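You operate a simulated robot arm through the tools that you are given. There is no shell and no other tool. Be economical: measure what you need, move in short steps, check, and stop when the job is done.

You run a simulated two-armed robot. Do the job below in one go: nothing can be reset, and whatever is moved stays where it is left.

JOB
Press the bake six board under the press plate at 1 to 2 kN.
Fine: plate square on the board, its handle toward the aisle; bed in, then wind the press wheel into the green band; switch warm on and leave it pressing.

It is judged by the outcome, as a careful person would: the job done as asked, and still so three seconds after it is handed in. It fails if anything else is knocked over, pushed out of place, dropped, spilled or broken.

ROBOT AND FRAMES
Two 7-joint arms with three-finger grippers on one trunk, on a base that drives. Base frame: it is fixed to the floor where the robot stands at the start and does not move with it; the origin is under the middle of the robot, x ahead of it, y to its left, z up. Lengths are in m, angles in rad, forces in N, time in s.
The left shoulder is at the start at [0.03, 0.124, 1.008], the right one opposite. With the tool pointing down near the work surface each hand reaches from about 0.1 to 0.52 m from the robot's upright axis, wherever it stands, measured 20 degrees to its own side. Places, roughly: beam nut one [0.7, 0.9, 1.1]; beam nut two [0.7, 0.8, 1.1]; cooling switch [0.4, 1.7, 0.7]; press bed [0.5, 0.7, 0.8]; warm switch [0.4, 0.6, 0.7]. Payload 2.2 kg a hand.
The tool frame of a hand sits at the grasp point between the pads (the TCP): z along the fingers, y along the line on which they close. The tips reach 0.028 m beyond it. Largest opening 0.102 m; the body of the gripper starts 0.071 m behind the TCP.
Orientation is told as [roll, pitch, yaw] about the base's x, y, z axes, in that order, counted from this pose: with the fingers straight down and closing along the base's y, the tool's x points along the base's -x, its y along +y and its z along -z.

CONTROLS
- The arms move only by the tool arm_command. It takes "left_moves", "right_moves" or both (then of equal length, played together; a hand with none holds still); each is one flat list of numbers, 7 for each row, row after row: the opening, from 0 (shut) to 1 (fully open), then the shift along the tool's x, y, z in units of 20 mm (1.0 is 20 mm), then the turn, a rotation vector about the tool's x, y, z in units of 4 degrees (1.0 is 4 degrees). In form: [fingers, tx, ty, tz, ax, ay, az, fingers, tx, ty, tz, ax, ay, az, ...]. A call has 1 to 8 rows; each row shifts and turns the commanded pose from where the row before left it, along the tool's axes as they then stand. A call with a number of a shift or a turn outside -1 to 1 is refused whole. Rows are played at 5 a second. More than 0.05 m and 0.15 rad between two rows, or a gripper value outside its range, and nothing of the call is played. Where a pose cannot be reached the arm comes as near as it can. A force on the tool above 40 N (or 10 N above the force at the start of the call, whichever is more), or a blocked arm, ends the call early, and 0.2 s more pass. Each finger halts on what it meets, pressing with about 20 N; the grip force reading is that of the motor and also rises with nothing between the fingers. The clock runs only during rows and for 0.2 s after the last one: add rows that do not move to give the fingers time. It gives the time, the measured TCP pose, the force on the tool (base axes), the opening and the grip force at its end, in the units of the frame above (readings bear some noise), with the torque about the TCP (base axes, N m) and any sound that the robot's microphone picked up.
- Cameras (640 x 400 px; columns grow to the right, rows downward): "scene" is now at [0.0378, 0.0351, 1.7187]; the picture's right is [0.46, -0.89, 0.00], its down [-0.69, -0.36, -0.62] and it looks along [0.55, 0.29, -0.78] (base axes); focal length 286 px, centre (320, 200). "left" rides on the left gripper at [0.072, 0.038, -0.086] in its tool frame; the picture's right is [-0.46, 0.89, 0.00], its down [-0.60, -0.32, -0.73] and it looks along [-0.65, -0.34, 0.68] (tool axes); focal length 256 px, centre (320, 200). "right" rides on the right gripper at [0.069, 0.044, -0.086] in its tool frame; the picture's right is [-0.53, 0.85, 0.00], its down [-0.58, -0.36, -0.73] and it looks along [-0.62, -0.39, 0.68] (tool axes); focal length 256 px, centre (320, 200). There is no depth. A picture from a camera that has moved, and an enlarged one, comes with that camera's place and axes in the base frame and with its lens.
- grab_frame(camera): a new picture of that camera. The clock stands still meanwhile.
- raise_lower(by): slides the trunk up (or, below 0, down) by that many m; the arms and the scene camera ride with it, the base frame stays. It gives what a move gives, with no picture.
- steer(legs): drives the robot by 1 to 6 legs, each [ahead, left, turn to the left] in m, m and rad, along the robot's own axes; the way and the turn of a leg run together, so that a leg with both is an arc; at most 1.5 m and 3.142 rad a leg. The arms and the cameras ride along, it lands a little off, and it stops where it bumps. It gives what a move gives.
- head_to(pan, tilt): turns the head with the scene camera to pan (to the left, within 2.496 rad either way) and tilt (down, from -0.506 to 1.204), counted from straight ahead of the robot. It gives what a move gives.
- zoom(camera, box): a new picture of the part [left, top, right, bottom] of that camera's present view, enlarged. The clock stands still meanwhile.
- job_done(): hands the job in; it is judged then, once.

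Work in short steps. Places have to be worked out from the pictures, the camera data and where the tool is seen: move nearer, look again, correct. Check each grasp and each placing, and mend what went wrong. You have 120 turns and 108 pictures in all, those below and enlarged ones among them. Open the grippers and draw the arms clear of the work before you hand the job in, unless the task says otherwise; then end with one line.

The tools are called after "Emit:" by a JSON object that holds its "name" and its "arguments". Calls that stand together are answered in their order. arm_command: Moves the arms, as the interface text tells. Its arguments: {"type":"object","properties":{"left_moves":{"type":"array"},"right_moves":{"type":"array"}},"required":[]} The other tools are called the same way: raise_lower (by) slides the trunk up or down; steer (legs) drives the base; head_to (pan, tilt) turns the head that bears the scene camera; grab_frame (camera) takes a picture; zoom (camera, box) takes an enlarged picture of a part of a camera's view; job_done () hands the job in.

At the start:

```text
time: 0.0
left_tool_pos: [0.4108, 0.5157, 1.2757]
left_tool_rot: [-0.001, 0.0, 0.0]
left_wrist_force: [0.2, 0.5, 0.3]
left_ft_torque: [0.0, -0.01, 0.01]
left_opening: 0.102
left_grip_force: 0.1
right_tool_pos: [0.339, 0.0525, 1.2837]
right_tool_rot: [0.0, -0.002, 0.0]
right_wrist_force: [-0.1, -0.1, 0.6]
right_ft_torque: [0.01, -0.01, -0.01]
right_opening: 0.1022
right_grip_force: 0.0
trunk travel left (down, up): [-0.25, 0.29]
robot x, y, heading: [0.0008, 0.0026, -0.0]
head pan, tilt: [0.482, 0.897]
```

scene: 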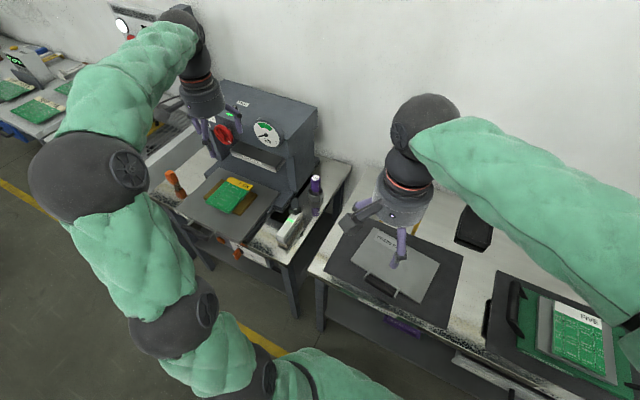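
right: 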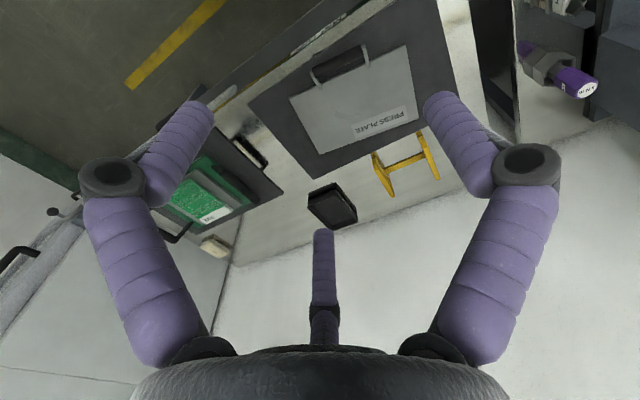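
left: 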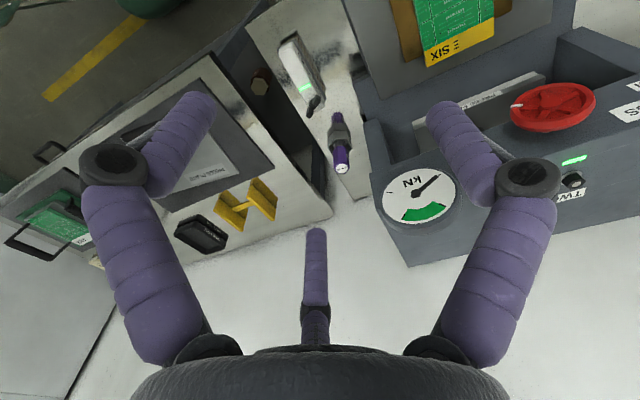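

The pictures show the press with a board already on the slid-out bed, and the press plate on a mat to the right. I zoom in for details.

Emit:
{"name": "zoom", "arguments": {"camera": "scene", "box": [140, 60, 360, 280]}}

Emit:
{"name": "zoom", "arguments": {"camera": "scene", "box": [310, 190, 640, 400]}}

Emit:
{"name": "zoom", "arguments": {"camera": "left", "box": [240, 0, 640, 260]}}

```text
1.82 times, centred on (250, 170) of scene
camera zoom: at [0.0378, 0.0351, 1.7187], right [0.46, -0.89, 0.0], down [-0.69, -0.36, -0.62], along [0.55, 0.29, -0.78], focal length 519 px, centre (447, 254)
```

zoom: 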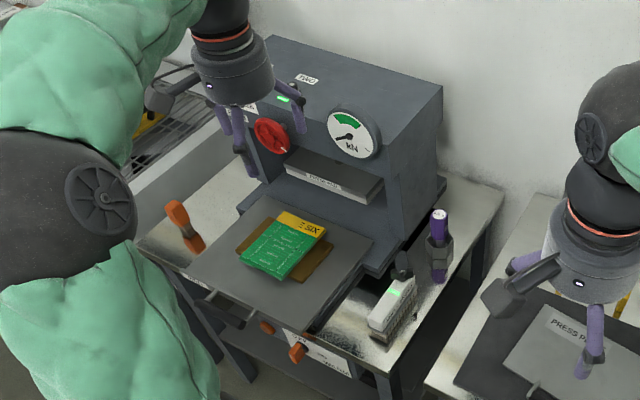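

```text
1.90 times, centred on (475, 295) of scene
camera zoom: at [0.0378, 0.0351, 1.7187], right [0.46, -0.89, 0.0], down [-0.69, -0.36, -0.62], along [0.55, 0.29, -0.78], focal length 544 px, centre (25, 19)
```

zoom: 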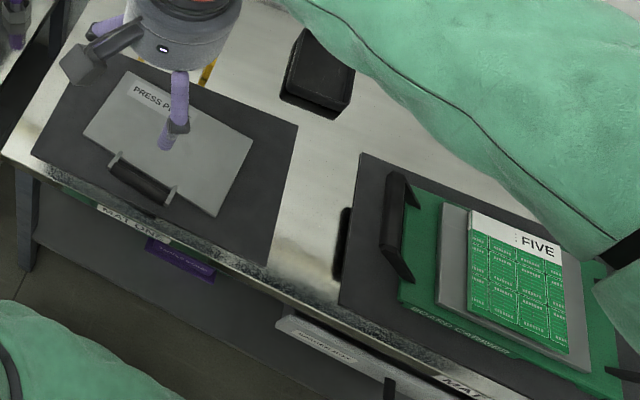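

```text
1.54 times, centred on (440, 130) of left
camera zoom: at [0.3409, 0.554, 1.3622], right [0.46, 0.89, 0.0], down [0.6, -0.32, 0.73], along [0.65, -0.34, -0.68], focal length 394 px, centre (135, 308)
```

zoom: 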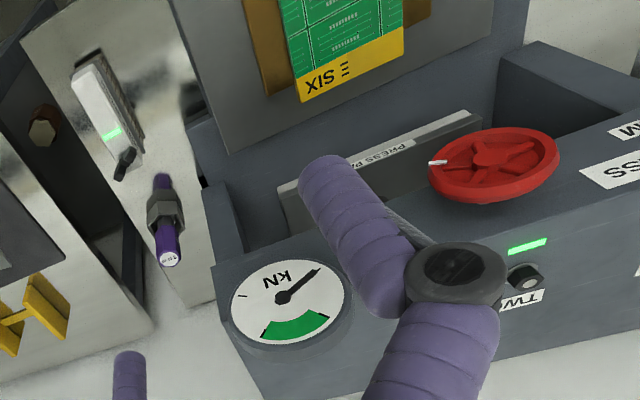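

I look around with the head: the left table and the right one.

Emit:
{"name": "head_to", "arguments": {"pan": 1.1, "tilt": 0.7}}

Emit:
{"name": "grab_frame", "arguments": {"camera": "scene"}}

Emit:
{"name": "head_to", "arguments": {"pan": -0.4, "tilt": 0.9}}

Emit:
{"name": "grab_frame", "arguments": {"camera": "scene"}}

```text
time: 1.0
left_tool_pos: [0.4127, 0.5143, 1.276]
left_tool_rot: [-0.001, 0.0, 0.0]
left_wrist_force: [0.0, -0.1, 0.2]
left_ft_torque: [0.05, 0.0, 0.0]
left_opening: 0.1019
left_grip_force: 0.1
right_tool_pos: [0.3379, 0.0546, 1.2822]
right_tool_rot: [0.001, 0.0, 0.001]
right_wrist_force: [0.3, 0.6, -0.1]
right_ft_torque: [0.0, 0.05, 0.01]
right_opening: 0.1021
right_grip_force: 0.0
trunk travel left (down, up): [-0.25, 0.29]
robot x, y, heading: [0.0024, 0.0011, 0.003]
head pan, tilt: [1.1, 0.7]
```

```text
101 pictures are left
camera scene: at [0.0094, 0.0757, 1.7346], right [0.89, -0.45, 0.0], down [-0.29, -0.57, -0.76], along [0.35, 0.68, -0.64], focal length 286 px, centre (320, 200)
```

scene: 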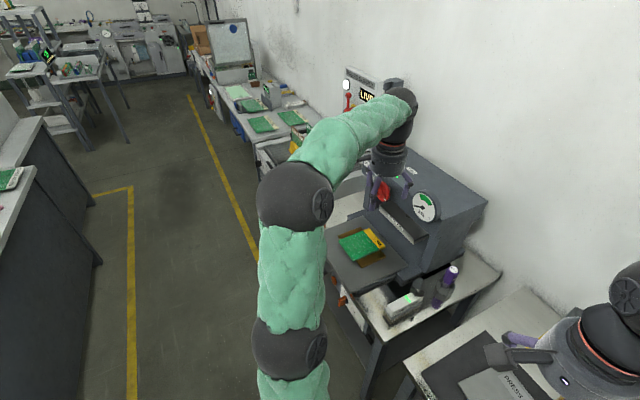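

```text
time: 2.6
left_tool_pos: [0.4121, 0.5163, 1.2747]
left_tool_rot: [-0.001, 0.001, -0.002]
left_wrist_force: [0.3, 0.1, 0.5]
left_ft_torque: [0.02, 0.01, 0.01]
left_opening: 0.102
left_grip_force: 0.1
right_tool_pos: [0.3389, 0.0524, 1.2836]
right_tool_rot: [0.0, -0.001, 0.001]
right_wrist_force: [0.3, 1.0, -1.0]
right_ft_torque: [0.0, 0.01, -0.04]
right_opening: 0.102
right_grip_force: 0.0
trunk travel left (down, up): [-0.25, 0.29]
robot x, y, heading: [0.0043, 0.0009, -0.0]
head pan, tilt: [-0.4, 0.901]
```

```text
100 pictures are left
camera scene: at [0.0403, -0.0293, 1.7185], right [-0.39, -0.92, 0.0], down [-0.72, 0.3, -0.62], along [0.57, -0.24, -0.78], focal length 286 px, centre (320, 200)
```

scene: 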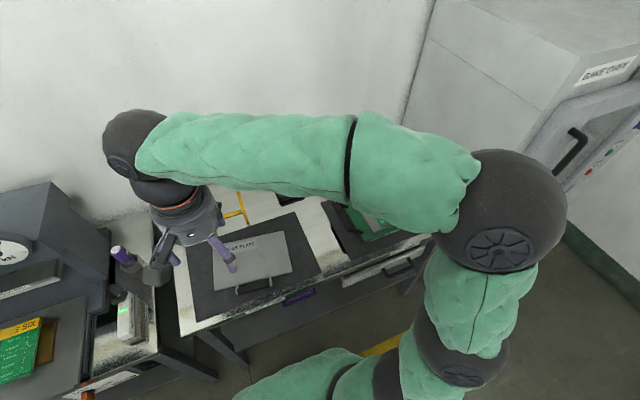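

I draw the left hand back to uncover the press, then look at its front.

Emit:
{"name": "arm_command", "arguments": {"left_moves": [1, 1, 0, 0, 0, 0, 0, 1, 1, 0, 0, 0, 0, 0, 1, 1, 0, 0, 0, 0, 0, 1, 1, 0, 0, 0, 0, 0, 1, 1, 0, 0, 0, 0, 0, 1, 1, 0, 0, 0, 0, 0, 1, 1, 0, 0, 0, 0, 0, 1, 1, 0, 0, 0, 0, 0]}}

Emit:
{"name": "head_to", "arguments": {"pan": 0.85, "tilt": 0.75}}

Emit:
{"name": "grab_frame", "arguments": {"camera": "left"}}

Emit:
{"name": "grab_frame", "arguments": {"camera": "scene"}}

```text
time: 4.4
left_tool_pos: [0.2519, 0.5145, 1.2744]
left_tool_rot: [-0.003, 0.001, -0.001]
left_wrist_force: [0.1, -0.1, 0.2]
left_ft_torque: [-0.01, 0.01, 0.0]
left_opening: 0.1018
left_grip_force: 0.1
right_tool_pos: [0.3372, 0.0549, 1.2837]
right_tool_rot: [0.0, 0.0, 0.0]
right_wrist_force: [0.5, -0.1, -0.5]
right_ft_torque: [0.02, -0.04, 0.0]
right_opening: 0.1021
right_grip_force: 0.0
trunk travel left (down, up): [-0.25, 0.29]
robot x, y, heading: [-0.0019, -0.001, 0.002]
head pan, tilt: [-0.4, 0.901]
```

```text
time: 5.8
left_tool_pos: [0.2518, 0.5141, 1.2732]
left_tool_rot: [0.001, 0.0, -0.001]
left_wrist_force: [0.1, 0.0, -0.4]
left_ft_torque: [0.04, 0.01, 0.03]
left_opening: 0.1018
left_grip_force: 0.1
right_tool_pos: [0.338, 0.0539, 1.284]
right_tool_rot: [-0.001, 0.0, 0.0]
right_wrist_force: [0.1, -0.3, 0.6]
right_ft_torque: [0.02, -0.04, 0.0]
right_opening: 0.1019
right_grip_force: 0.1
trunk travel left (down, up): [-0.25, 0.29]
robot x, y, heading: [-0.0017, 0.0015, -0.0]
head pan, tilt: [0.85, 0.75]
```

```text
99 pictures are left
camera left: at [0.1801, 0.5537, 1.3604], right [0.46, 0.89, 0.0], down [0.6, -0.32, 0.73], along [0.65, -0.34, -0.68], focal length 256 px, centre (320, 200)
```

left: 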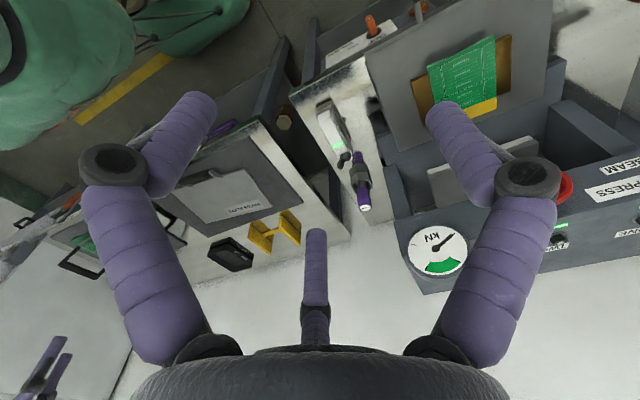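

```text
98 pictures are left
camera scene: at [0.0254, 0.0623, 1.7304], right [0.75, -0.66, 0.0], down [-0.45, -0.51, -0.73], along [0.48, 0.55, -0.68], focal length 286 px, centre (320, 200)
```

scene: 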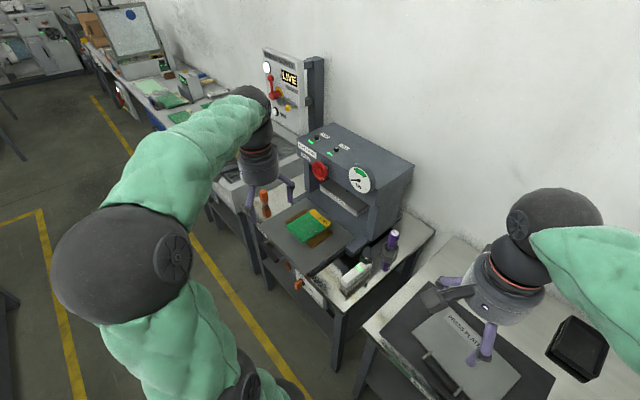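

Emit:
{"name": "zoom", "arguments": {"camera": "scene", "box": [240, 110, 440, 320]}}

Emit:
{"name": "zoom", "arguments": {"camera": "scene", "box": [280, 120, 390, 200]}}

Emit:
{"name": "zoom", "arguments": {"camera": "scene", "box": [250, 220, 350, 310]}}

```text
1.90 times, centred on (340, 215) of scene
camera zoom: at [0.0254, 0.0623, 1.7304], right [0.75, -0.66, 0.0], down [-0.45, -0.51, -0.73], along [0.48, 0.55, -0.68], focal length 544 px, centre (282, 171)
```

zoom: 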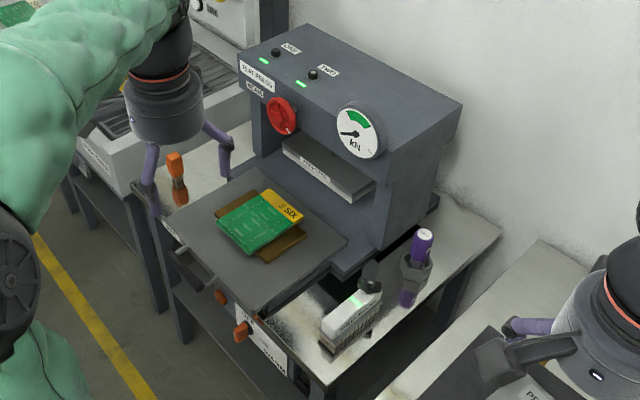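

```text
5.00 times, centred on (335, 160) of scene
camera zoom: at [0.0254, 0.0623, 1.7304], right [0.75, -0.66, 0.0], down [-0.45, -0.51, -0.73], along [0.48, 0.55, -0.68], focal length 1428 px, centre (245, 400)
```

zoom: 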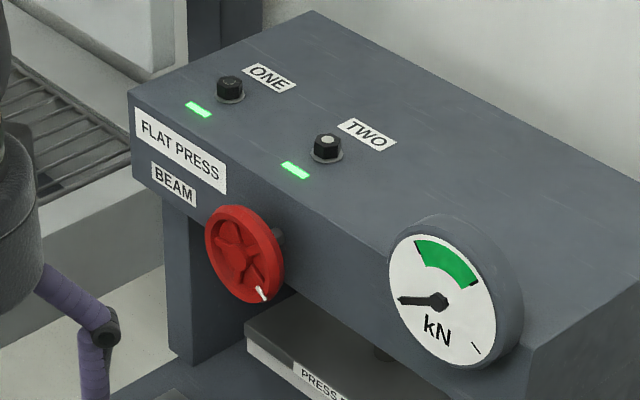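

```text
4.44 times, centred on (300, 265) of scene
camera zoom: at [0.0254, 0.0623, 1.7304], right [0.75, -0.66, 0.0], down [-0.45, -0.51, -0.73], along [0.48, 0.55, -0.68], focal length 1270 px, centre (409, -89)
```

zoom: 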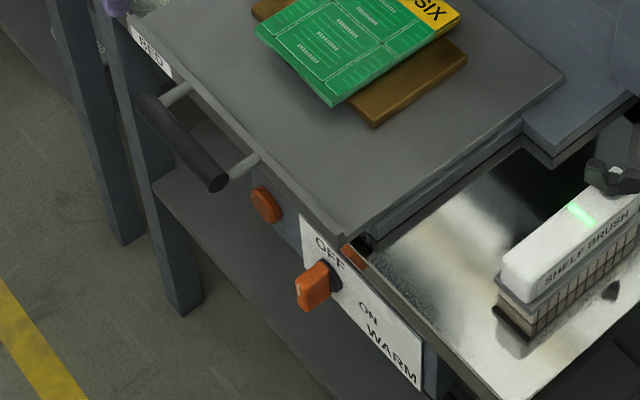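

The nuts both show green; the warm switch is OFF, bed out. Next a close look at the plate and handle.

Emit:
{"name": "zoom", "arguments": {"camera": "right", "box": [230, 0, 470, 160]}}

Emit:
{"name": "zoom", "arguments": {"camera": "left", "box": [140, 120, 310, 290]}}

Emit:
{"name": "zoom", "arguments": {"camera": "left", "box": [360, 0, 640, 190]}}

```text
2.50 times, centred on (350, 80) of right
camera zoom: at [0.267, 0.0955, 1.3695], right [0.53, 0.85, 0.0], down [0.58, -0.36, 0.73], along [0.62, -0.39, -0.68], focal length 640 px, centre (245, 500)
```

zoom: 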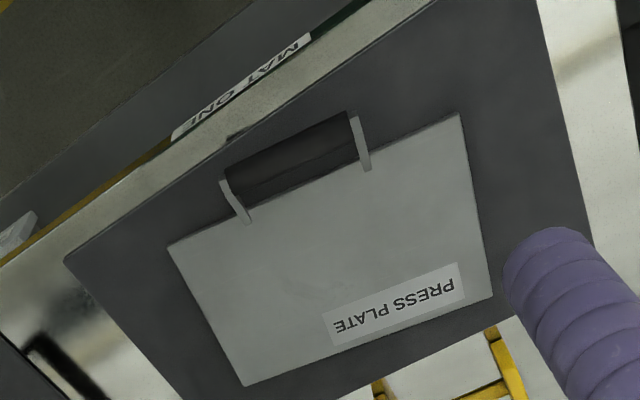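

```text
2.35 times, centred on (225, 205) of left
camera zoom: at [0.1801, 0.5537, 1.3604], right [0.46, 0.89, 0.0], down [0.6, -0.32, 0.73], along [0.65, -0.34, -0.68], focal length 602 px, centre (544, 188)
```

zoom: 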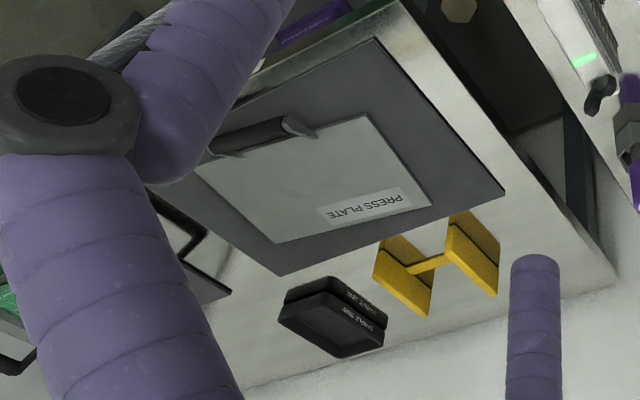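

```text
2.11 times, centred on (500, 95) of left
camera zoom: at [0.1801, 0.5537, 1.3604], right [0.46, 0.89, 0.0], down [0.6, -0.32, 0.73], along [0.65, -0.34, -0.68], focal length 539 px, centre (-59, 421)
```

zoom: 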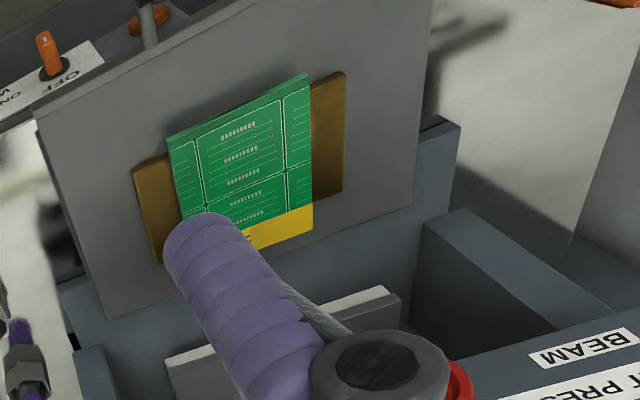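

The plate is about 0.27 x 0.18 m centred near (0.57, 0.01), turned about -8°, its handle rising outwards on the aisle side. I lower and back the right hand for a flatter, closer view of the handle.

Emit:
{"name": "arm_command", "arguments": {"right_moves": [1, 1, 0, 1, 0, 0, 0, 1, 1, 0, 1, 0, 0, 0, 1, 1, 0, 1, 0, 0, 0, 1, 1, 0, 1, 0, 0, 0, 1, 1, 0, 1, 0, 0, 0, 1, 0, 0, 1, 0, 0, 0, 1, 0, 0, 1, 0, 0, 0, 1, 0, 0, 1, 0, 0, 0]}}

Emit:
{"name": "grab_frame", "arguments": {"camera": "right"}}

```text
time: 7.6
left_tool_pos: [0.2521, 0.5155, 1.2737]
left_tool_rot: [-0.001, 0.001, 0.001]
left_wrist_force: [-0.1, -0.2, -0.7]
left_ft_torque: [-0.02, 0.01, -0.01]
left_opening: 0.1025
left_grip_force: 0.0
right_tool_pos: [0.2378, 0.053, 1.1225]
right_tool_rot: [-0.001, 0.001, -0.001]
right_wrist_force: [-0.6, -0.1, 0.2]
right_ft_torque: [-0.01, 0.01, -0.01]
right_opening: 0.1021
right_grip_force: 0.0
trunk travel left (down, up): [-0.25, 0.29]
robot x, y, heading: [-0.0021, -0.0003, 0.001]
head pan, tilt: [0.85, 0.75]
```

```text
91 pictures are left
camera right: at [0.1676, 0.0961, 1.2091], right [0.53, 0.85, 0.0], down [0.58, -0.36, 0.73], along [0.62, -0.39, -0.68], focal length 256 px, centre (320, 200)
```

right: 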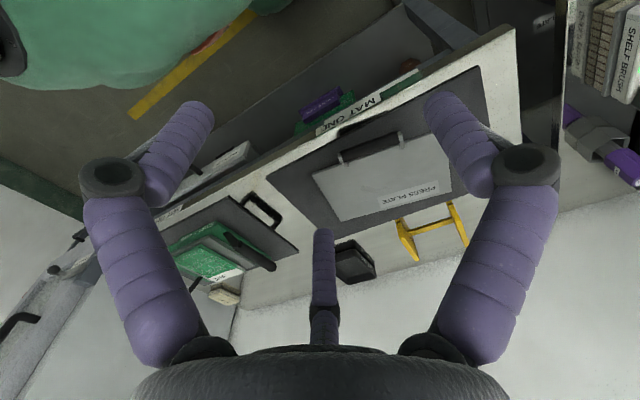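

Emit:
{"name": "zoom", "arguments": {"camera": "right", "box": [300, 110, 460, 230]}}

```text
3.33 times, centred on (380, 170) of right
camera zoom: at [0.1676, 0.0961, 1.2091], right [0.53, 0.85, 0.0], down [0.58, -0.36, 0.73], along [0.62, -0.39, -0.68], focal length 853 px, centre (120, 300)
```

zoom: 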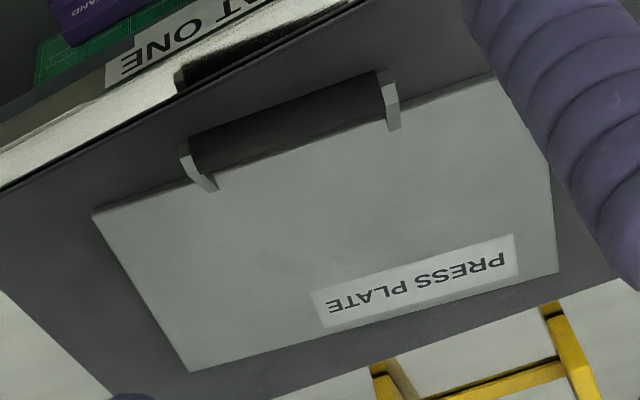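

The bar sits about (0.44, 0.028, 0.834), 3 cm out from the plate's edge and 2 cm above it; the board is about (0.54, 0.725, 0.80), 0.17 by 0.125 m. I shift the base 0.18 left so the right hand has the handle in comfortable reach, and begin turning the right hand by +82°.

Emit:
{"name": "steer", "arguments": {"legs": [[0, 0.17, 0]]}}

Emit:
{"name": "arm_command", "arguments": {"right_moves": [1, -1, -1, 0, 0, 0, -1, 1, -1, -1, 0, 0, 0, -1, 1, -1, -1, 0, 0, 0, -1, 1, 0, 0, 0, 0, 0, -1, 1, 0, 0, 0, 0, 0, -1, 1, 0, 0, 0, 0, 0, -1, 1, 0, 0, 0, 0, 0, -1, 1, 0, 0, 0, 0, 0, -1]}}

```text
time: 9.1
left_tool_pos: [0.2511, 0.6916, 1.2739]
left_tool_rot: [-0.002, 0.001, -0.001]
left_wrist_force: [-0.4, 0.1, -0.1]
left_ft_torque: [-0.03, 0.01, 0.03]
left_opening: 0.102
left_grip_force: 0.1
right_tool_pos: [0.2379, 0.2292, 1.1217]
right_tool_rot: [0.0, 0.0, 0.001]
right_wrist_force: [-0.6, 0.8, 0.6]
right_ft_torque: [-0.04, 0.01, 0.02]
right_opening: 0.1021
right_grip_force: 0.1
trunk travel left (down, up): [-0.25, 0.29]
robot x, y, heading: [0.0017, 0.1721, -0.002]
head pan, tilt: [0.85, 0.75]
```

```text
time: 10.9
left_tool_pos: [0.2516, 0.6894, 1.2736]
left_tool_rot: [0.001, 0.002, 0.003]
left_wrist_force: [0.9, 0.4, -1.3]
left_ft_torque: [-0.04, -0.01, 0.04]
left_opening: 0.1021
left_grip_force: 0.0
right_tool_pos: [0.3019, 0.1729, 1.1226]
right_tool_rot: [0.0, 0.0, 0.56]
right_wrist_force: [0.4, 0.6, 0.1]
right_ft_torque: [0.02, -0.03, 0.02]
right_opening: 0.102
right_grip_force: 0.0
trunk travel left (down, up): [-0.25, 0.29]
robot x, y, heading: [-0.0008, 0.1801, 0.005]
head pan, tilt: [0.85, 0.75]
```

Yaw is now 32°; I keep turning, and the head follows to watch the plate.

Emit:
{"name": "arm_command", "arguments": {"right_moves": [1, 0, 0, 0, 0, 0, -1, 1, 0, 0, 0, 0, 0, -1, 1, 0, 0, 0, 0, 0, -1, 1, 0, 0, 0, 0, 0, -1, 1, 0, 0, 0, 0, 0, -1, 1, 0, 0, 0, 0, 0, -1, 1, 0, 0, 0, 0, 0, -1, 1, 0, 0, 0, 0, 0, -1]}}

Emit:
{"name": "head_to", "arguments": {"pan": -0.25, "tilt": 1.0}}

Emit:
{"name": "grab_frame", "arguments": {"camera": "scene"}}

Emit:
{"name": "grab_frame", "arguments": {"camera": "right"}}

```text
time: 12.7
left_tool_pos: [0.2516, 0.689, 1.2744]
left_tool_rot: [0.0, -0.001, 0.002]
left_wrist_force: [-0.3, 0.5, -0.2]
left_ft_torque: [0.0, -0.01, 0.0]
left_opening: 0.1019
left_grip_force: 0.0
right_tool_pos: [0.3014, 0.1739, 1.123]
right_tool_rot: [0.002, -0.001, 1.119]
right_wrist_force: [-1.3, 0.2, -0.6]
right_ft_torque: [0.02, -0.02, -0.03]
right_opening: 0.1021
right_grip_force: 0.0
trunk travel left (down, up): [-0.25, 0.29]
robot x, y, heading: [-0.0005, 0.1741, 0.001]
head pan, tilt: [0.85, 0.75]
```

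```text
time: 14.1
left_tool_pos: [0.252, 0.6901, 1.2743]
left_tool_rot: [0.0, 0.001, 0.0]
left_wrist_force: [-0.5, -0.4, -0.3]
left_ft_torque: [-0.01, -0.01, -0.01]
left_opening: 0.102
left_grip_force: 0.1
right_tool_pos: [0.3023, 0.1734, 1.1223]
right_tool_rot: [0.0, 0.0, 1.118]
right_wrist_force: [-0.3, 0.5, 0.6]
right_ft_torque: [-0.02, 0.02, 0.01]
right_opening: 0.1018
right_grip_force: 0.2
trunk travel left (down, up): [-0.25, 0.29]
robot x, y, heading: [0.0037, 0.1761, -0.001]
head pan, tilt: [-0.25, 1.0]
```

```text
89 pictures are left
camera scene: at [0.0381, 0.1576, 1.7113], right [-0.25, -0.97, 0.0], down [-0.82, 0.21, -0.54], along [0.52, -0.13, -0.84], focal length 286 px, centre (320, 200)
```

scene: 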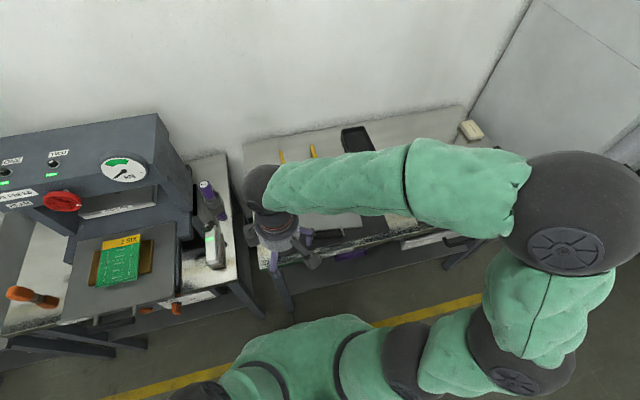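

```text
88 pictures are left
camera right: at [0.2306, 0.1288, 1.2095], right [-0.53, 0.85, 0.0], down [0.58, 0.36, 0.73], along [0.62, 0.39, -0.68], focal length 256 px, centre (320, 200)
```

right: 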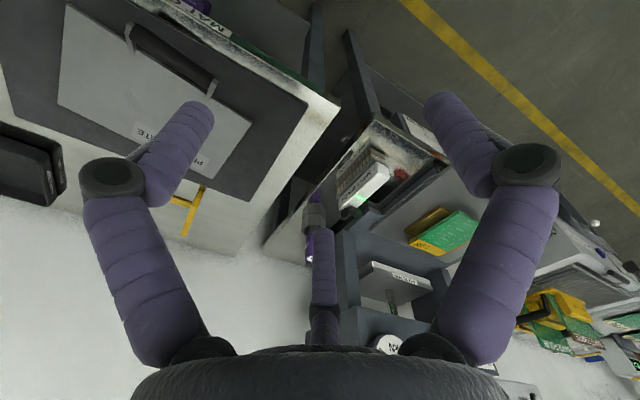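

I finish the turn to 82°, then move over the handle in a second call, at about z 1.0.

Emit:
{"name": "arm_command", "arguments": {"right_moves": [1, 0, 0, 1, 0, 0, -0.9, 1, 0, 0, 1, 0, 0, -0.9, 1, 0, 0, 1, 0, 0, -0.9, 1, 0, 0, 1, 0, 0, -0.9, 1, 0, 0, 1, 0, 0, -0.9]}}

Emit:
{"name": "arm_command", "arguments": {"right_moves": [1, 0.78, -0.98, 0, 0, 0, 0, 1, 0.78, -0.98, 0, 0, 0, 0, 1, 0.78, -0.98, 0, 0, 0, 0, 1, 0.78, -0.98, 0, 0, 0, 0, 1, 0.78, -0.98, 0, 0, 0, 0, 1, 0.78, -0.98, 0, 0, 0, 0, 1, 0.78, -0.98, 0, 0, 0, 0, 1, 0.78, -0.98, 0, 0, 0, 0]}}

Emit:
{"name": "grab_frame", "arguments": {"camera": "right"}}

Emit:
{"name": "grab_frame", "arguments": {"camera": "scene"}}

```text
time: 15.2
left_tool_pos: [0.252, 0.6903, 1.2739]
left_tool_rot: [0.001, 0.0, 0.001]
left_wrist_force: [0.6, -0.8, 1.0]
left_ft_torque: [-0.01, 0.04, 0.0]
left_opening: 0.1018
left_grip_force: 0.0
right_tool_pos: [0.3045, 0.1728, 1.0236]
right_tool_rot: [0.003, 0.001, 1.432]
right_wrist_force: [-0.5, -0.1, -0.3]
right_ft_torque: [-0.01, 0.03, 0.02]
right_opening: 0.1018
right_grip_force: 0.1
trunk travel left (down, up): [-0.25, 0.29]
robot x, y, heading: [-0.0022, 0.1758, -0.002]
head pan, tilt: [-0.25, 1.0]
```

```text
time: 17.1
left_tool_pos: [0.2515, 0.6888, 1.275]
left_tool_rot: [0.0, 0.0, 0.0]
left_wrist_force: [-0.5, -0.1, 0.4]
left_ft_torque: [0.0, -0.01, 0.0]
left_opening: 0.102
left_grip_force: 0.1
right_tool_pos: [0.4414, 0.0288, 1.0211]
right_tool_rot: [0.002, -0.001, 1.433]
right_wrist_force: [0.1, 0.6, -0.4]
right_ft_torque: [-0.03, -0.01, 0.0]
right_opening: 0.102
right_grip_force: 0.1
trunk travel left (down, up): [-0.25, 0.29]
robot x, y, heading: [0.0017, 0.1755, -0.001]
head pan, tilt: [-0.25, 1.0]
```

```text
87 pictures are left
camera right: at [0.3875, -0.0357, 1.1079], right [-0.76, 0.65, 0.0], down [0.44, 0.52, 0.73], along [0.47, 0.56, -0.68], focal length 256 px, centre (320, 200)
```

right: 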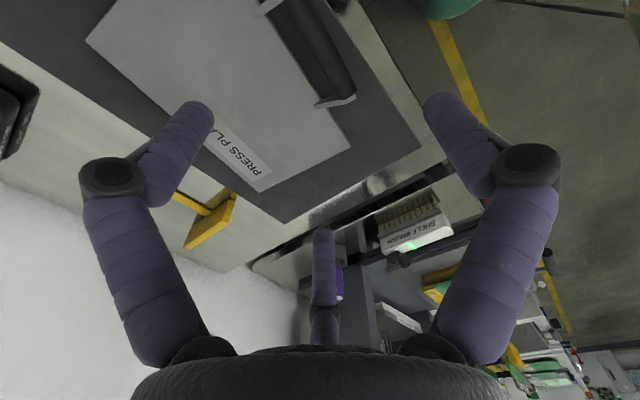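

```text
86 pictures are left
camera scene: at [0.0386, 0.1569, 1.7112], right [-0.25, -0.97, 0.0], down [-0.82, 0.21, -0.54], along [0.52, -0.13, -0.84], focal length 286 px, centre (320, 200)
```

scene: 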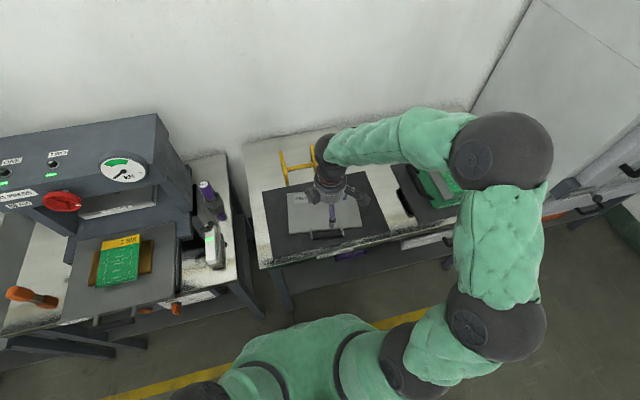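

The hand hovers above the bar. I zoom in to refine bar position and direction.

Emit:
{"name": "zoom", "arguments": {"camera": "right", "box": [200, 0, 440, 150]}}

Emit:
{"name": "zoom", "arguments": {"camera": "scene", "box": [250, 150, 410, 260]}}

```text
2.67 times, centred on (320, 75) of right
camera zoom: at [0.3875, -0.0357, 1.1079], right [-0.76, 0.65, 0.0], down [0.44, 0.52, 0.73], along [0.47, 0.56, -0.68], focal length 683 px, centre (320, 533)
```

zoom: 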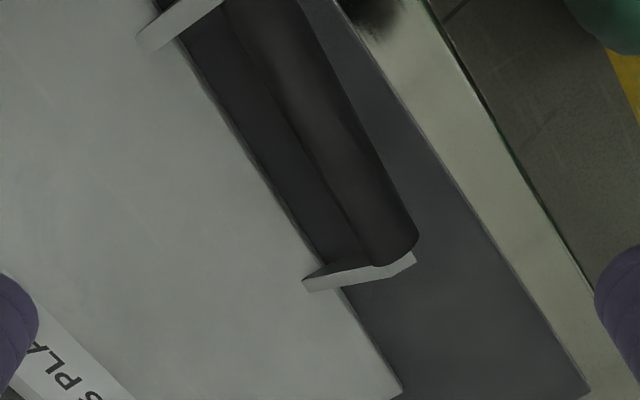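

```text
3.64 times, centred on (330, 205) of scene
camera zoom: at [0.0386, 0.1569, 1.7112], right [-0.25, -0.97, 0.0], down [-0.82, 0.21, -0.54], along [0.52, -0.13, -0.84], focal length 1039 px, centre (284, 182)
```

zoom: 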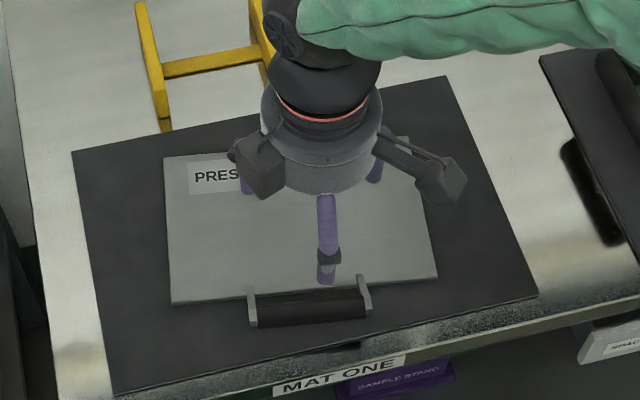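

Bar centreline is at x≈0.436 near y 0.03, yaw ≈ -9°. I narrow the opening to 0.4 (so the inner finger fits between bar and plate edge), shift 5 mm toward the aisle, and descend to z≈0.90 for a check.

Emit:
{"name": "arm_command", "arguments": {"right_moves": [0.4, 0, 0.28, 1, 0, 0, 0, 0.4, 0, 0, 1, 0, 0, 0, 0.4, 0, 0, 1, 0, 0, 0, 0.4, 0, 0, 1, 0, 0, 0, 0.4, 0, 0, 1, 0, 0, 0, 0.4, 0, 0, 1, 0, 0, 0]}}

Emit:
{"name": "grab_frame", "arguments": {"camera": "right"}}

Emit:
{"name": "zoom", "arguments": {"camera": "scene", "box": [250, 150, 410, 260]}}

```text
time: 18.4
left_tool_pos: [0.2522, 0.6892, 1.2739]
left_tool_rot: [-0.001, -0.001, 0.001]
left_wrist_force: [-0.4, 1.0, 0.1]
left_ft_torque: [-0.03, -0.01, 0.01]
left_opening: 0.102
left_grip_force: 0.0
right_tool_pos: [0.4354, 0.0286, 0.9032]
right_tool_rot: [0.003, 0.0, 1.432]
right_wrist_force: [-0.2, 0.3, 0.3]
right_ft_torque: [0.01, -0.02, -0.02]
right_opening: 0.0407
right_grip_force: 0.2
trunk travel left (down, up): [-0.25, 0.29]
robot x, y, heading: [-0.0003, 0.1742, -0.001]
head pan, tilt: [-0.25, 1.0]
```

```text
83 pictures are left
camera right: at [0.3815, -0.0353, 0.9902], right [-0.76, 0.65, 0.0], down [0.44, 0.52, 0.73], along [0.47, 0.56, -0.68], focal length 256 px, centre (320, 200)
```

right: 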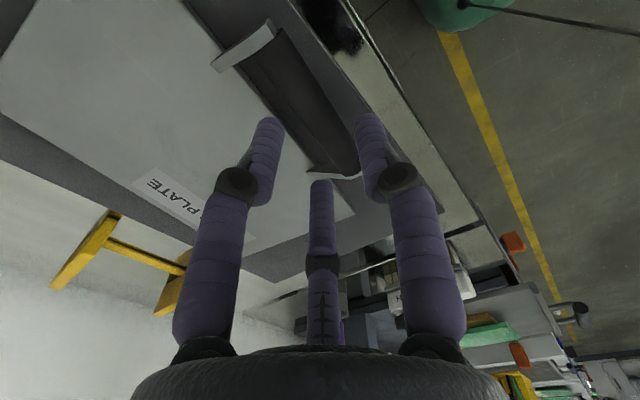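

```text
3.64 times, centred on (330, 205) of scene
camera zoom: at [0.0388, 0.1573, 1.7112], right [-0.25, -0.97, 0.0], down [-0.82, 0.21, -0.54], along [0.52, -0.13, -0.84], focal length 1039 px, centre (284, 182)
```

zoom: 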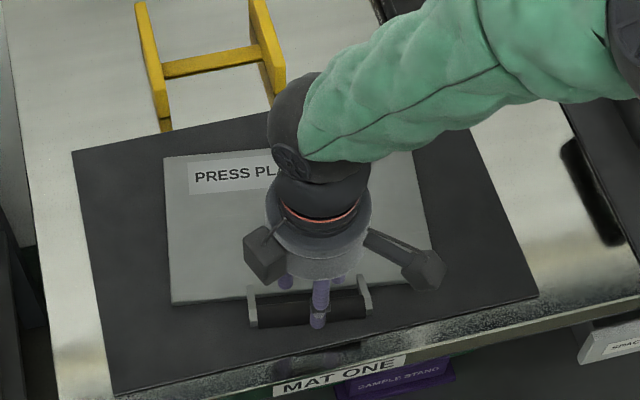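

The bar lies right under the fingers. I descend 5.8 cm and check for contact.

Emit:
{"name": "arm_command", "arguments": {"right_moves": [0.4, 0, 0, 1, 0, 0, 0, 0.4, 0, 0, 1, 0, 0, 0, 0.4, 0, 0, 0.9, 0, 0, 0]}}

Emit:
{"name": "grab_frame", "arguments": {"camera": "right"}}

```text
time: 19.0
left_tool_pos: [0.2513, 0.6892, 1.2742]
left_tool_rot: [-0.003, 0.001, 0.0]
left_wrist_force: [0.3, -0.9, 0.1]
left_ft_torque: [0.02, 0.0, -0.01]
left_opening: 0.1018
left_grip_force: 0.0
right_tool_pos: [0.4351, 0.0292, 0.8749]
right_tool_rot: [-0.002, 0.002, 1.43]
right_wrist_force: [-6.9, 3.7, 16.0]
right_ft_torque: [0.41, -0.09, 0.01]
right_opening: 0.0411
right_grip_force: 0.2
trunk travel left (down, up): [-0.25, 0.29]
robot x, y, heading: [0.0031, 0.1704, -0.0]
head pan, tilt: [-0.25, 1.0]
stopped in row 2 (right hand): the force on the tool passed its limit at 56 N (the readings are from after the stop); the commanded pose is now the measured one
```

```text
81 pictures are left
camera right: at [0.3807, -0.0344, 0.9609], right [-0.76, 0.65, 0.0], down [0.44, 0.52, 0.73], along [0.47, 0.56, -0.68], focal length 256 px, centre (320, 200)
```

right: 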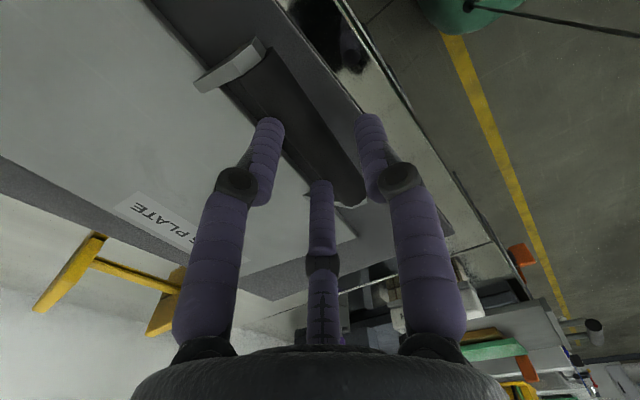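

Contact came early, at tip height 0.847, which I take to be the bar. I zoom in to see what touches.

Emit:
{"name": "zoom", "arguments": {"camera": "right", "box": [190, 20, 430, 220]}}

Emit:
{"name": "zoom", "arguments": {"camera": "scene", "box": [290, 190, 360, 240]}}

```text
2.00 times, centred on (310, 120) of right
camera zoom: at [0.3807, -0.0344, 0.9609], right [-0.76, 0.65, 0.0], down [0.44, 0.52, 0.73], along [0.47, 0.56, -0.68], focal length 512 px, centre (340, 360)
```

zoom: 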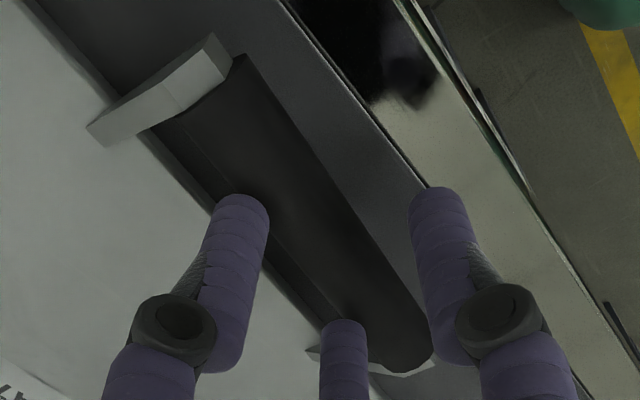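

```text
8.00 times, centred on (325, 215) of scene
camera zoom: at [0.0368, 0.1579, 1.7115], right [-0.25, -0.97, 0.0], down [-0.82, 0.21, -0.54], along [0.52, -0.13, -0.84], focal length 2285 px, centre (280, 80)
```

zoom: 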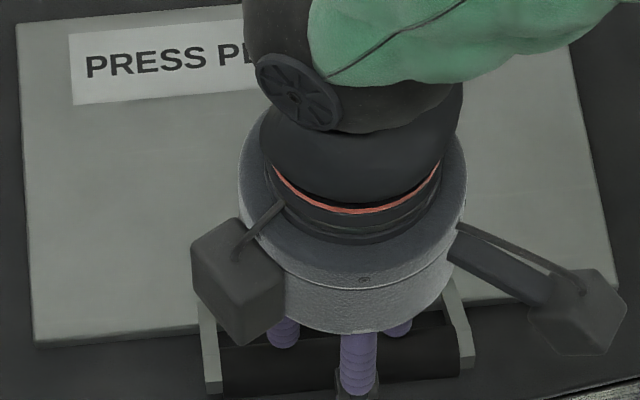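

The tips appear arranged as three fingers (one aisle-side, two plate-side at ±120°), and the contact point matches a plate-side finger on the bar. I rise, open to 0.6, shift 4 mm toward the plate and try again down to z≈0.852.

Emit:
{"name": "arm_command", "arguments": {"right_moves": [0.4, 0, 0, -1, 0, 0, 0, 0.6, 0, -0.2, 0, 0, 0, 0, 0.6, 0, 0, 0, 0, 0, 0, 0.6, 0, 0, 0.7, 0, 0, 0, 0.6, 0, 0, 0.7, 0, 0, 0, 0.6, 0, 0, 0.7, 0, 0, 0]}}

Emit:
{"name": "zoom", "arguments": {"camera": "right", "box": [190, 20, 430, 220]}}

```text
time: 20.4
left_tool_pos: [0.2515, 0.6897, 1.2737]
left_tool_rot: [-0.003, 0.002, -0.001]
left_wrist_force: [0.3, 0.0, 0.7]
left_ft_torque: [0.01, 0.04, 0.03]
left_opening: 0.1022
left_grip_force: 0.0
right_tool_pos: [0.4397, 0.0293, 0.85]
right_tool_rot: [0.0, 0.001, 1.433]
right_wrist_force: [0.1, 0.1, -0.2]
right_ft_torque: [0.02, 0.03, 0.0]
right_opening: 0.0613
right_grip_force: 0.1
trunk travel left (down, up): [-0.25, 0.29]
robot x, y, heading: [-0.0007, 0.1743, 0.0]
head pan, tilt: [-0.25, 1.0]
```

```text
2.00 times, centred on (310, 120) of right
camera zoom: at [0.385, -0.0341, 0.9368], right [-0.76, 0.65, 0.0], down [0.44, 0.52, 0.73], along [0.47, 0.56, -0.68], focal length 512 px, centre (340, 360)
```

zoom: 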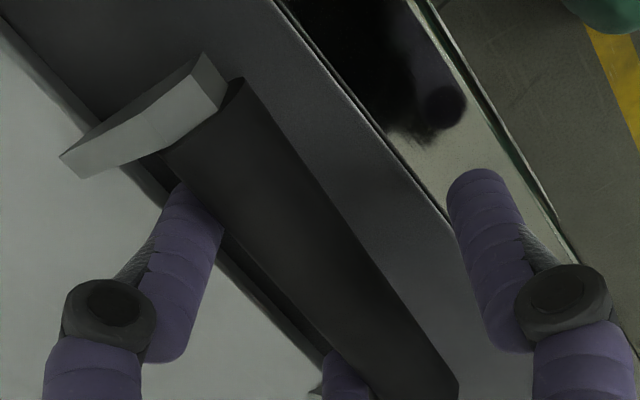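

No contact now: the fingers straddle the bar. I go 6 mm deeper and close.

Emit:
{"name": "arm_command", "arguments": {"right_moves": [0.6, 0, 0, 0.3, 0, 0, 0, 0.3, 0, 0, 0, 0, 0, 0, 0, 0, 0, 0, 0, 0, 0, 0, 0, 0, 0, 0, 0, 0, 0, 0, 0, 0, 0, 0, 0]}}

Emit:
{"name": "zoom", "arguments": {"camera": "right", "box": [190, 20, 430, 220]}}

```text
time: 21.6
left_tool_pos: [0.2512, 0.6897, 1.2734]
left_tool_rot: [-0.002, 0.0, 0.001]
left_wrist_force: [0.2, 0.6, 0.4]
left_ft_torque: [0.0, 0.02, 0.02]
left_opening: 0.102
left_grip_force: 0.1
right_tool_pos: [0.4391, 0.0294, 0.8442]
right_tool_rot: [0.0, 0.002, 1.43]
right_wrist_force: [3.7, -0.7, 4.2]
right_ft_torque: [-0.01, -0.08, -0.08]
right_opening: 0.0335
right_grip_force: 20.0
trunk travel left (down, up): [-0.25, 0.29]
robot x, y, heading: [0.0026, 0.1772, 0.001]
head pan, tilt: [-0.25, 1.0]
```

```text
2.00 times, centred on (310, 120) of right
camera zoom: at [0.3853, -0.034, 0.9319], right [-0.76, 0.65, 0.0], down [0.44, 0.52, 0.73], along [0.47, 0.56, -0.68], focal length 512 px, centre (340, 360)
```

zoom: 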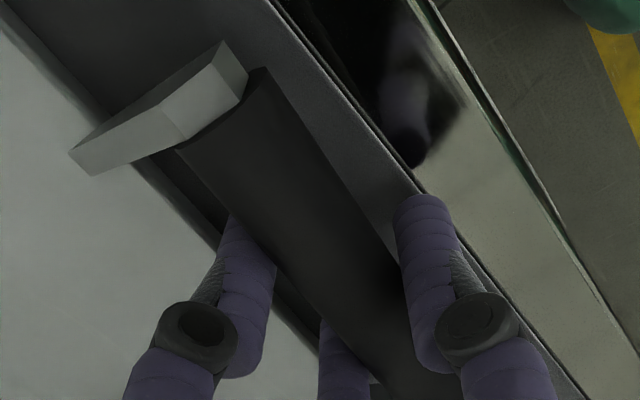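

Gripped at 20 N with opening 0.0335. I lift 1.5 cm as a test and see how the plate hangs.

Emit:
{"name": "arm_command", "arguments": {"right_moves": [0, 0, 0, -0.25, 0, 0, 0, 0, 0, 0, -0.25, 0, 0, 0, 0, 0, 0, -0.25, 0, 0, 0]}}

Emit:
{"name": "grab_frame", "arguments": {"camera": "right"}}

Emit:
{"name": "zoom", "arguments": {"camera": "scene", "box": [250, 150, 410, 260]}}

```text
time: 22.4
left_tool_pos: [0.2526, 0.6903, 1.2736]
left_tool_rot: [0.0, 0.001, 0.001]
left_wrist_force: [1.2, 0.6, 0.2]
left_ft_torque: [0.04, -0.01, 0.0]
left_opening: 0.102
left_grip_force: 0.0
right_tool_pos: [0.4397, 0.0291, 0.8588]
right_tool_rot: [0.002, 0.001, 1.43]
right_wrist_force: [0.0, -0.3, -4.8]
right_ft_torque: [0.08, 0.47, 0.02]
right_opening: 0.0333
right_grip_force: 19.7
trunk travel left (down, up): [-0.25, 0.29]
robot x, y, heading: [0.0003, 0.172, -0.005]
head pan, tilt: [-0.25, 1.0]
```

```text
76 pictures are left
camera right: at [0.3857, -0.0349, 0.9461], right [-0.76, 0.65, 0.0], down [0.44, 0.52, 0.73], along [0.47, 0.56, -0.68], focal length 256 px, centre (320, 200)
```

right: 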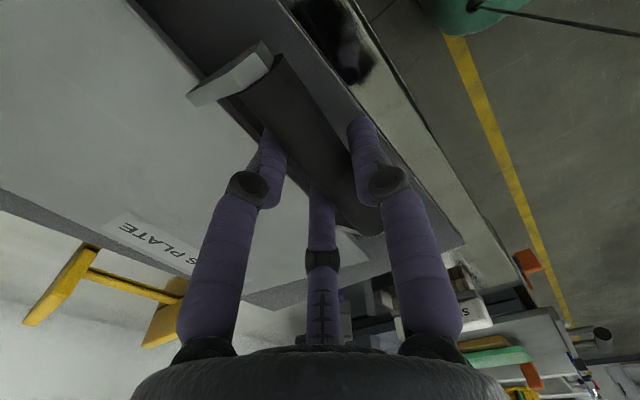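

```text
3.64 times, centred on (330, 205) of scene
camera zoom: at [0.0384, 0.1573, 1.7112], right [-0.25, -0.97, 0.0], down [-0.82, 0.21, -0.54], along [0.52, -0.13, -0.84], focal length 1039 px, centre (284, 182)
```

zoom: 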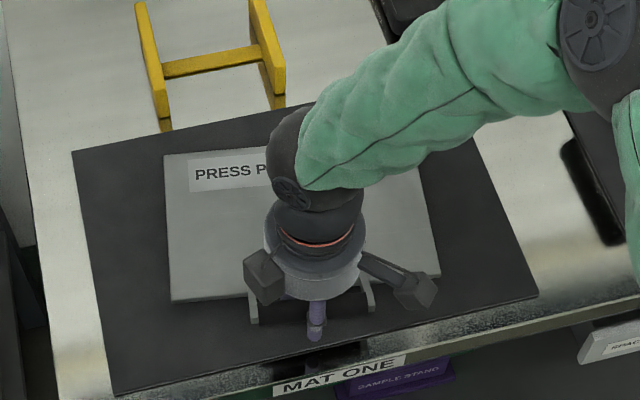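

Force 4.8 N with 0.47 N·m fits a rigidly held light plate. I lift 8 cm more and look.

Emit:
{"name": "arm_command", "arguments": {"right_moves": [0, 0, 0, -0.5, 0, 0, 0, 0, 0, 0, -0.5, 0, 0, 0, 0, 0, 0, -0.6, 0, 0, 0, 0, 0, 0, -0.6, 0, 0, 0, 0, 0, 0, -0.6, 0, 0, 0, 0, 0, 0, -0.6, 0, 0, 0, 0, 0, 0, -0.6, 0, 0, 0]}}

Emit:
{"name": "zoom", "arguments": {"camera": "scene", "box": [230, 130, 430, 270]}}

Emit:
{"name": "grab_frame", "arguments": {"camera": "left"}}

```text
time: 24.0
left_tool_pos: [0.2515, 0.6905, 1.2726]
left_tool_rot: [0.0, 0.001, 0.0]
left_wrist_force: [-0.4, -0.6, 0.6]
left_ft_torque: [-0.01, 0.0, 0.0]
left_opening: 0.1019
left_grip_force: 0.2
right_tool_pos: [0.4394, 0.0275, 0.9404]
right_tool_rot: [0.002, 0.0, 1.431]
right_wrist_force: [-1.0, -0.2, -6.1]
right_ft_torque: [0.06, 0.49, -0.01]
right_opening: 0.0334
right_grip_force: 20.4
trunk travel left (down, up): [-0.25, 0.29]
robot x, y, heading: [0.0033, 0.1759, -0.001]
head pan, tilt: [-0.25, 1.0]
```

```text
2.86 times, centred on (330, 200) of scene
camera zoom: at [0.0383, 0.1573, 1.7112], right [-0.25, -0.97, 0.0], down [-0.82, 0.21, -0.54], along [0.52, -0.13, -0.84], focal length 816 px, centre (291, 200)
```

zoom: 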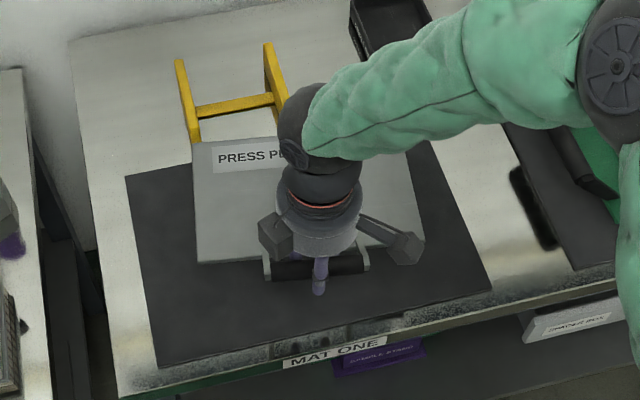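

```text
73 pictures are left
camera left: at [0.1797, 0.7283, 1.3601], right [0.46, 0.89, 0.0], down [0.6, -0.32, 0.73], along [0.65, -0.34, -0.68], focal length 256 px, centre (320, 200)
```

left: 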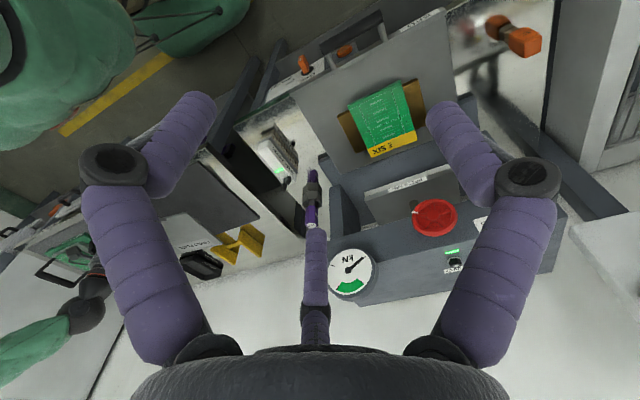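

The plate is held level at ~6 N. I raise it 8 cm more, then back off 0.2 m and go left 0.7 m, keeping it clear of the press and of the tools on the table.

Emit:
{"name": "arm_command", "arguments": {"right_moves": [0, 0, 0, -0.7, 0, 0, 0, 0, 0, 0, -0.7, 0, 0, 0, 0, 0, 0, -0.7, 0, 0, 0, 0, 0, 0, -0.7, 0, 0, 0, 0, 0, 0, -0.7, 0, 0, 0, 0, 0, 0, -0.7, 0, 0, 0]}}

Emit:
{"name": "steer", "arguments": {"legs": [[-0.2, 0, 0], [0, 0.35, 0], [0, 0.35, 0]]}}

Emit:
{"name": "head_to", "arguments": {"pan": -0.1, "tilt": 0.85}}

Emit:
{"name": "grab_frame", "arguments": {"camera": "scene"}}

```text
time: 25.4
left_tool_pos: [0.2523, 0.6899, 1.2746]
left_tool_rot: [0.0, -0.001, 0.0]
left_wrist_force: [0.2, 0.1, 0.1]
left_ft_torque: [0.0, 0.0, 0.0]
left_opening: 0.102
left_grip_force: 0.0
right_tool_pos: [0.4408, 0.0276, 1.0244]
right_tool_rot: [0.002, 0.002, 1.431]
right_wrist_force: [-0.3, 0.2, -4.1]
right_ft_torque: [0.07, 0.45, -0.02]
right_opening: 0.0332
right_grip_force: 20.3
trunk travel left (down, up): [-0.25, 0.29]
robot x, y, heading: [0.0015, 0.1759, -0.004]
head pan, tilt: [-0.25, 1.0]
```

```text
time: 30.7
left_tool_pos: [0.0377, 1.3828, 1.2743]
left_tool_rot: [-0.001, 0.001, 0.014]
left_wrist_force: [-0.5, 0.3, -1.2]
left_ft_torque: [-0.02, 0.01, 0.0]
left_opening: 0.1019
left_grip_force: 0.1
right_tool_pos: [0.2335, 0.7233, 1.0247]
right_tool_rot: [0.002, 0.001, 1.445]
right_wrist_force: [0.6, 0.5, -4.9]
right_ft_torque: [0.04, 0.47, 0.02]
right_opening: 0.0333
right_grip_force: 20.2
trunk travel left (down, up): [-0.25, 0.29]
robot x, y, heading: [-0.2075, 0.8619, 0.018]
head pan, tilt: [-0.25, 1.0]
```

```text
time: 31.4
left_tool_pos: [0.0368, 1.3812, 1.2724]
left_tool_rot: [0.0, -0.001, 0.014]
left_wrist_force: [-0.4, -0.2, -0.1]
left_ft_torque: [0.03, -0.01, -0.01]
left_opening: 0.1019
left_grip_force: 0.1
right_tool_pos: [0.2335, 0.7212, 1.026]
right_tool_rot: [0.002, 0.002, 1.443]
right_wrist_force: [-0.1, -0.2, -4.8]
right_ft_torque: [0.08, 0.5, 0.01]
right_opening: 0.0332
right_grip_force: 19.7
trunk travel left (down, up): [-0.25, 0.29]
robot x, y, heading: [-0.2111, 0.8622, 0.014]
head pan, tilt: [-0.099, 0.85]
```

```text
72 pictures are left
camera scene: at [-0.1593, 0.8565, 1.7223], right [-0.09, -1.0, 0.0], down [-0.75, 0.06, -0.66], along [0.66, -0.06, -0.75], focal length 286 px, centre (320, 200)
```

scene: 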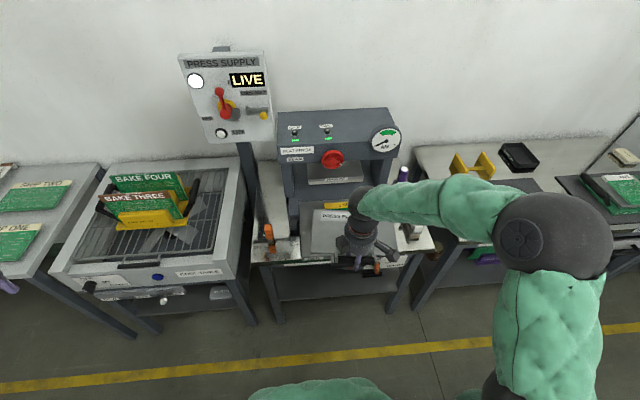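

The plate is near the press. I zoom on the bed to measure the board's yaw.

Emit:
{"name": "zoom", "arguments": {"camera": "scene", "box": [240, 100, 440, 290]}}

Emit:
{"name": "grab_frame", "arguments": {"camera": "right"}}

```text
2.11 times, centred on (340, 195) of scene
camera zoom: at [-0.1593, 0.8565, 1.7223], right [-0.09, -1.0, 0.0], down [-0.75, 0.06, -0.66], along [0.66, -0.06, -0.75], focal length 601 px, centre (278, 210)
```

zoom: 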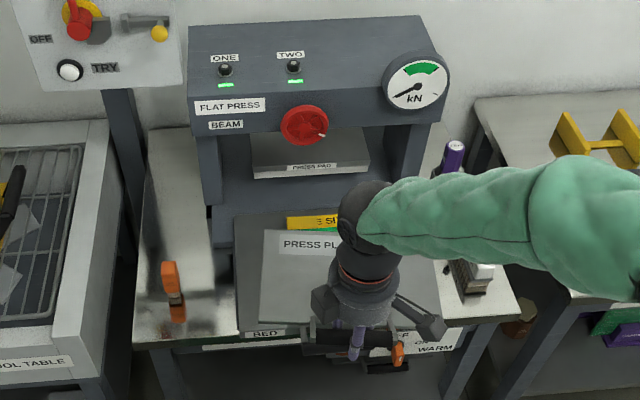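

```text
70 pictures are left
camera right: at [0.1802, 0.6577, 1.1114], right [-0.77, 0.64, 0.0], down [0.44, 0.53, 0.73], along [0.46, 0.56, -0.68], focal length 256 px, centre (320, 200)
```

right: 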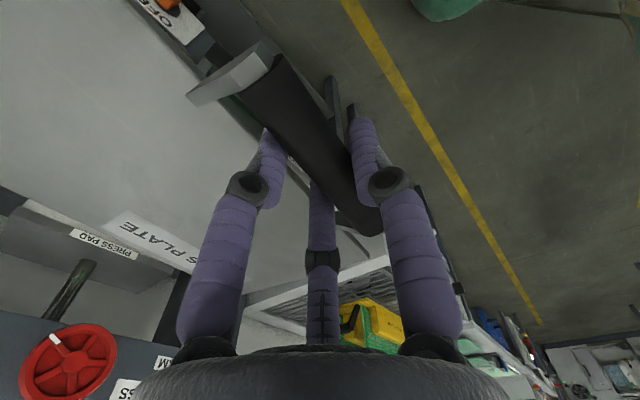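

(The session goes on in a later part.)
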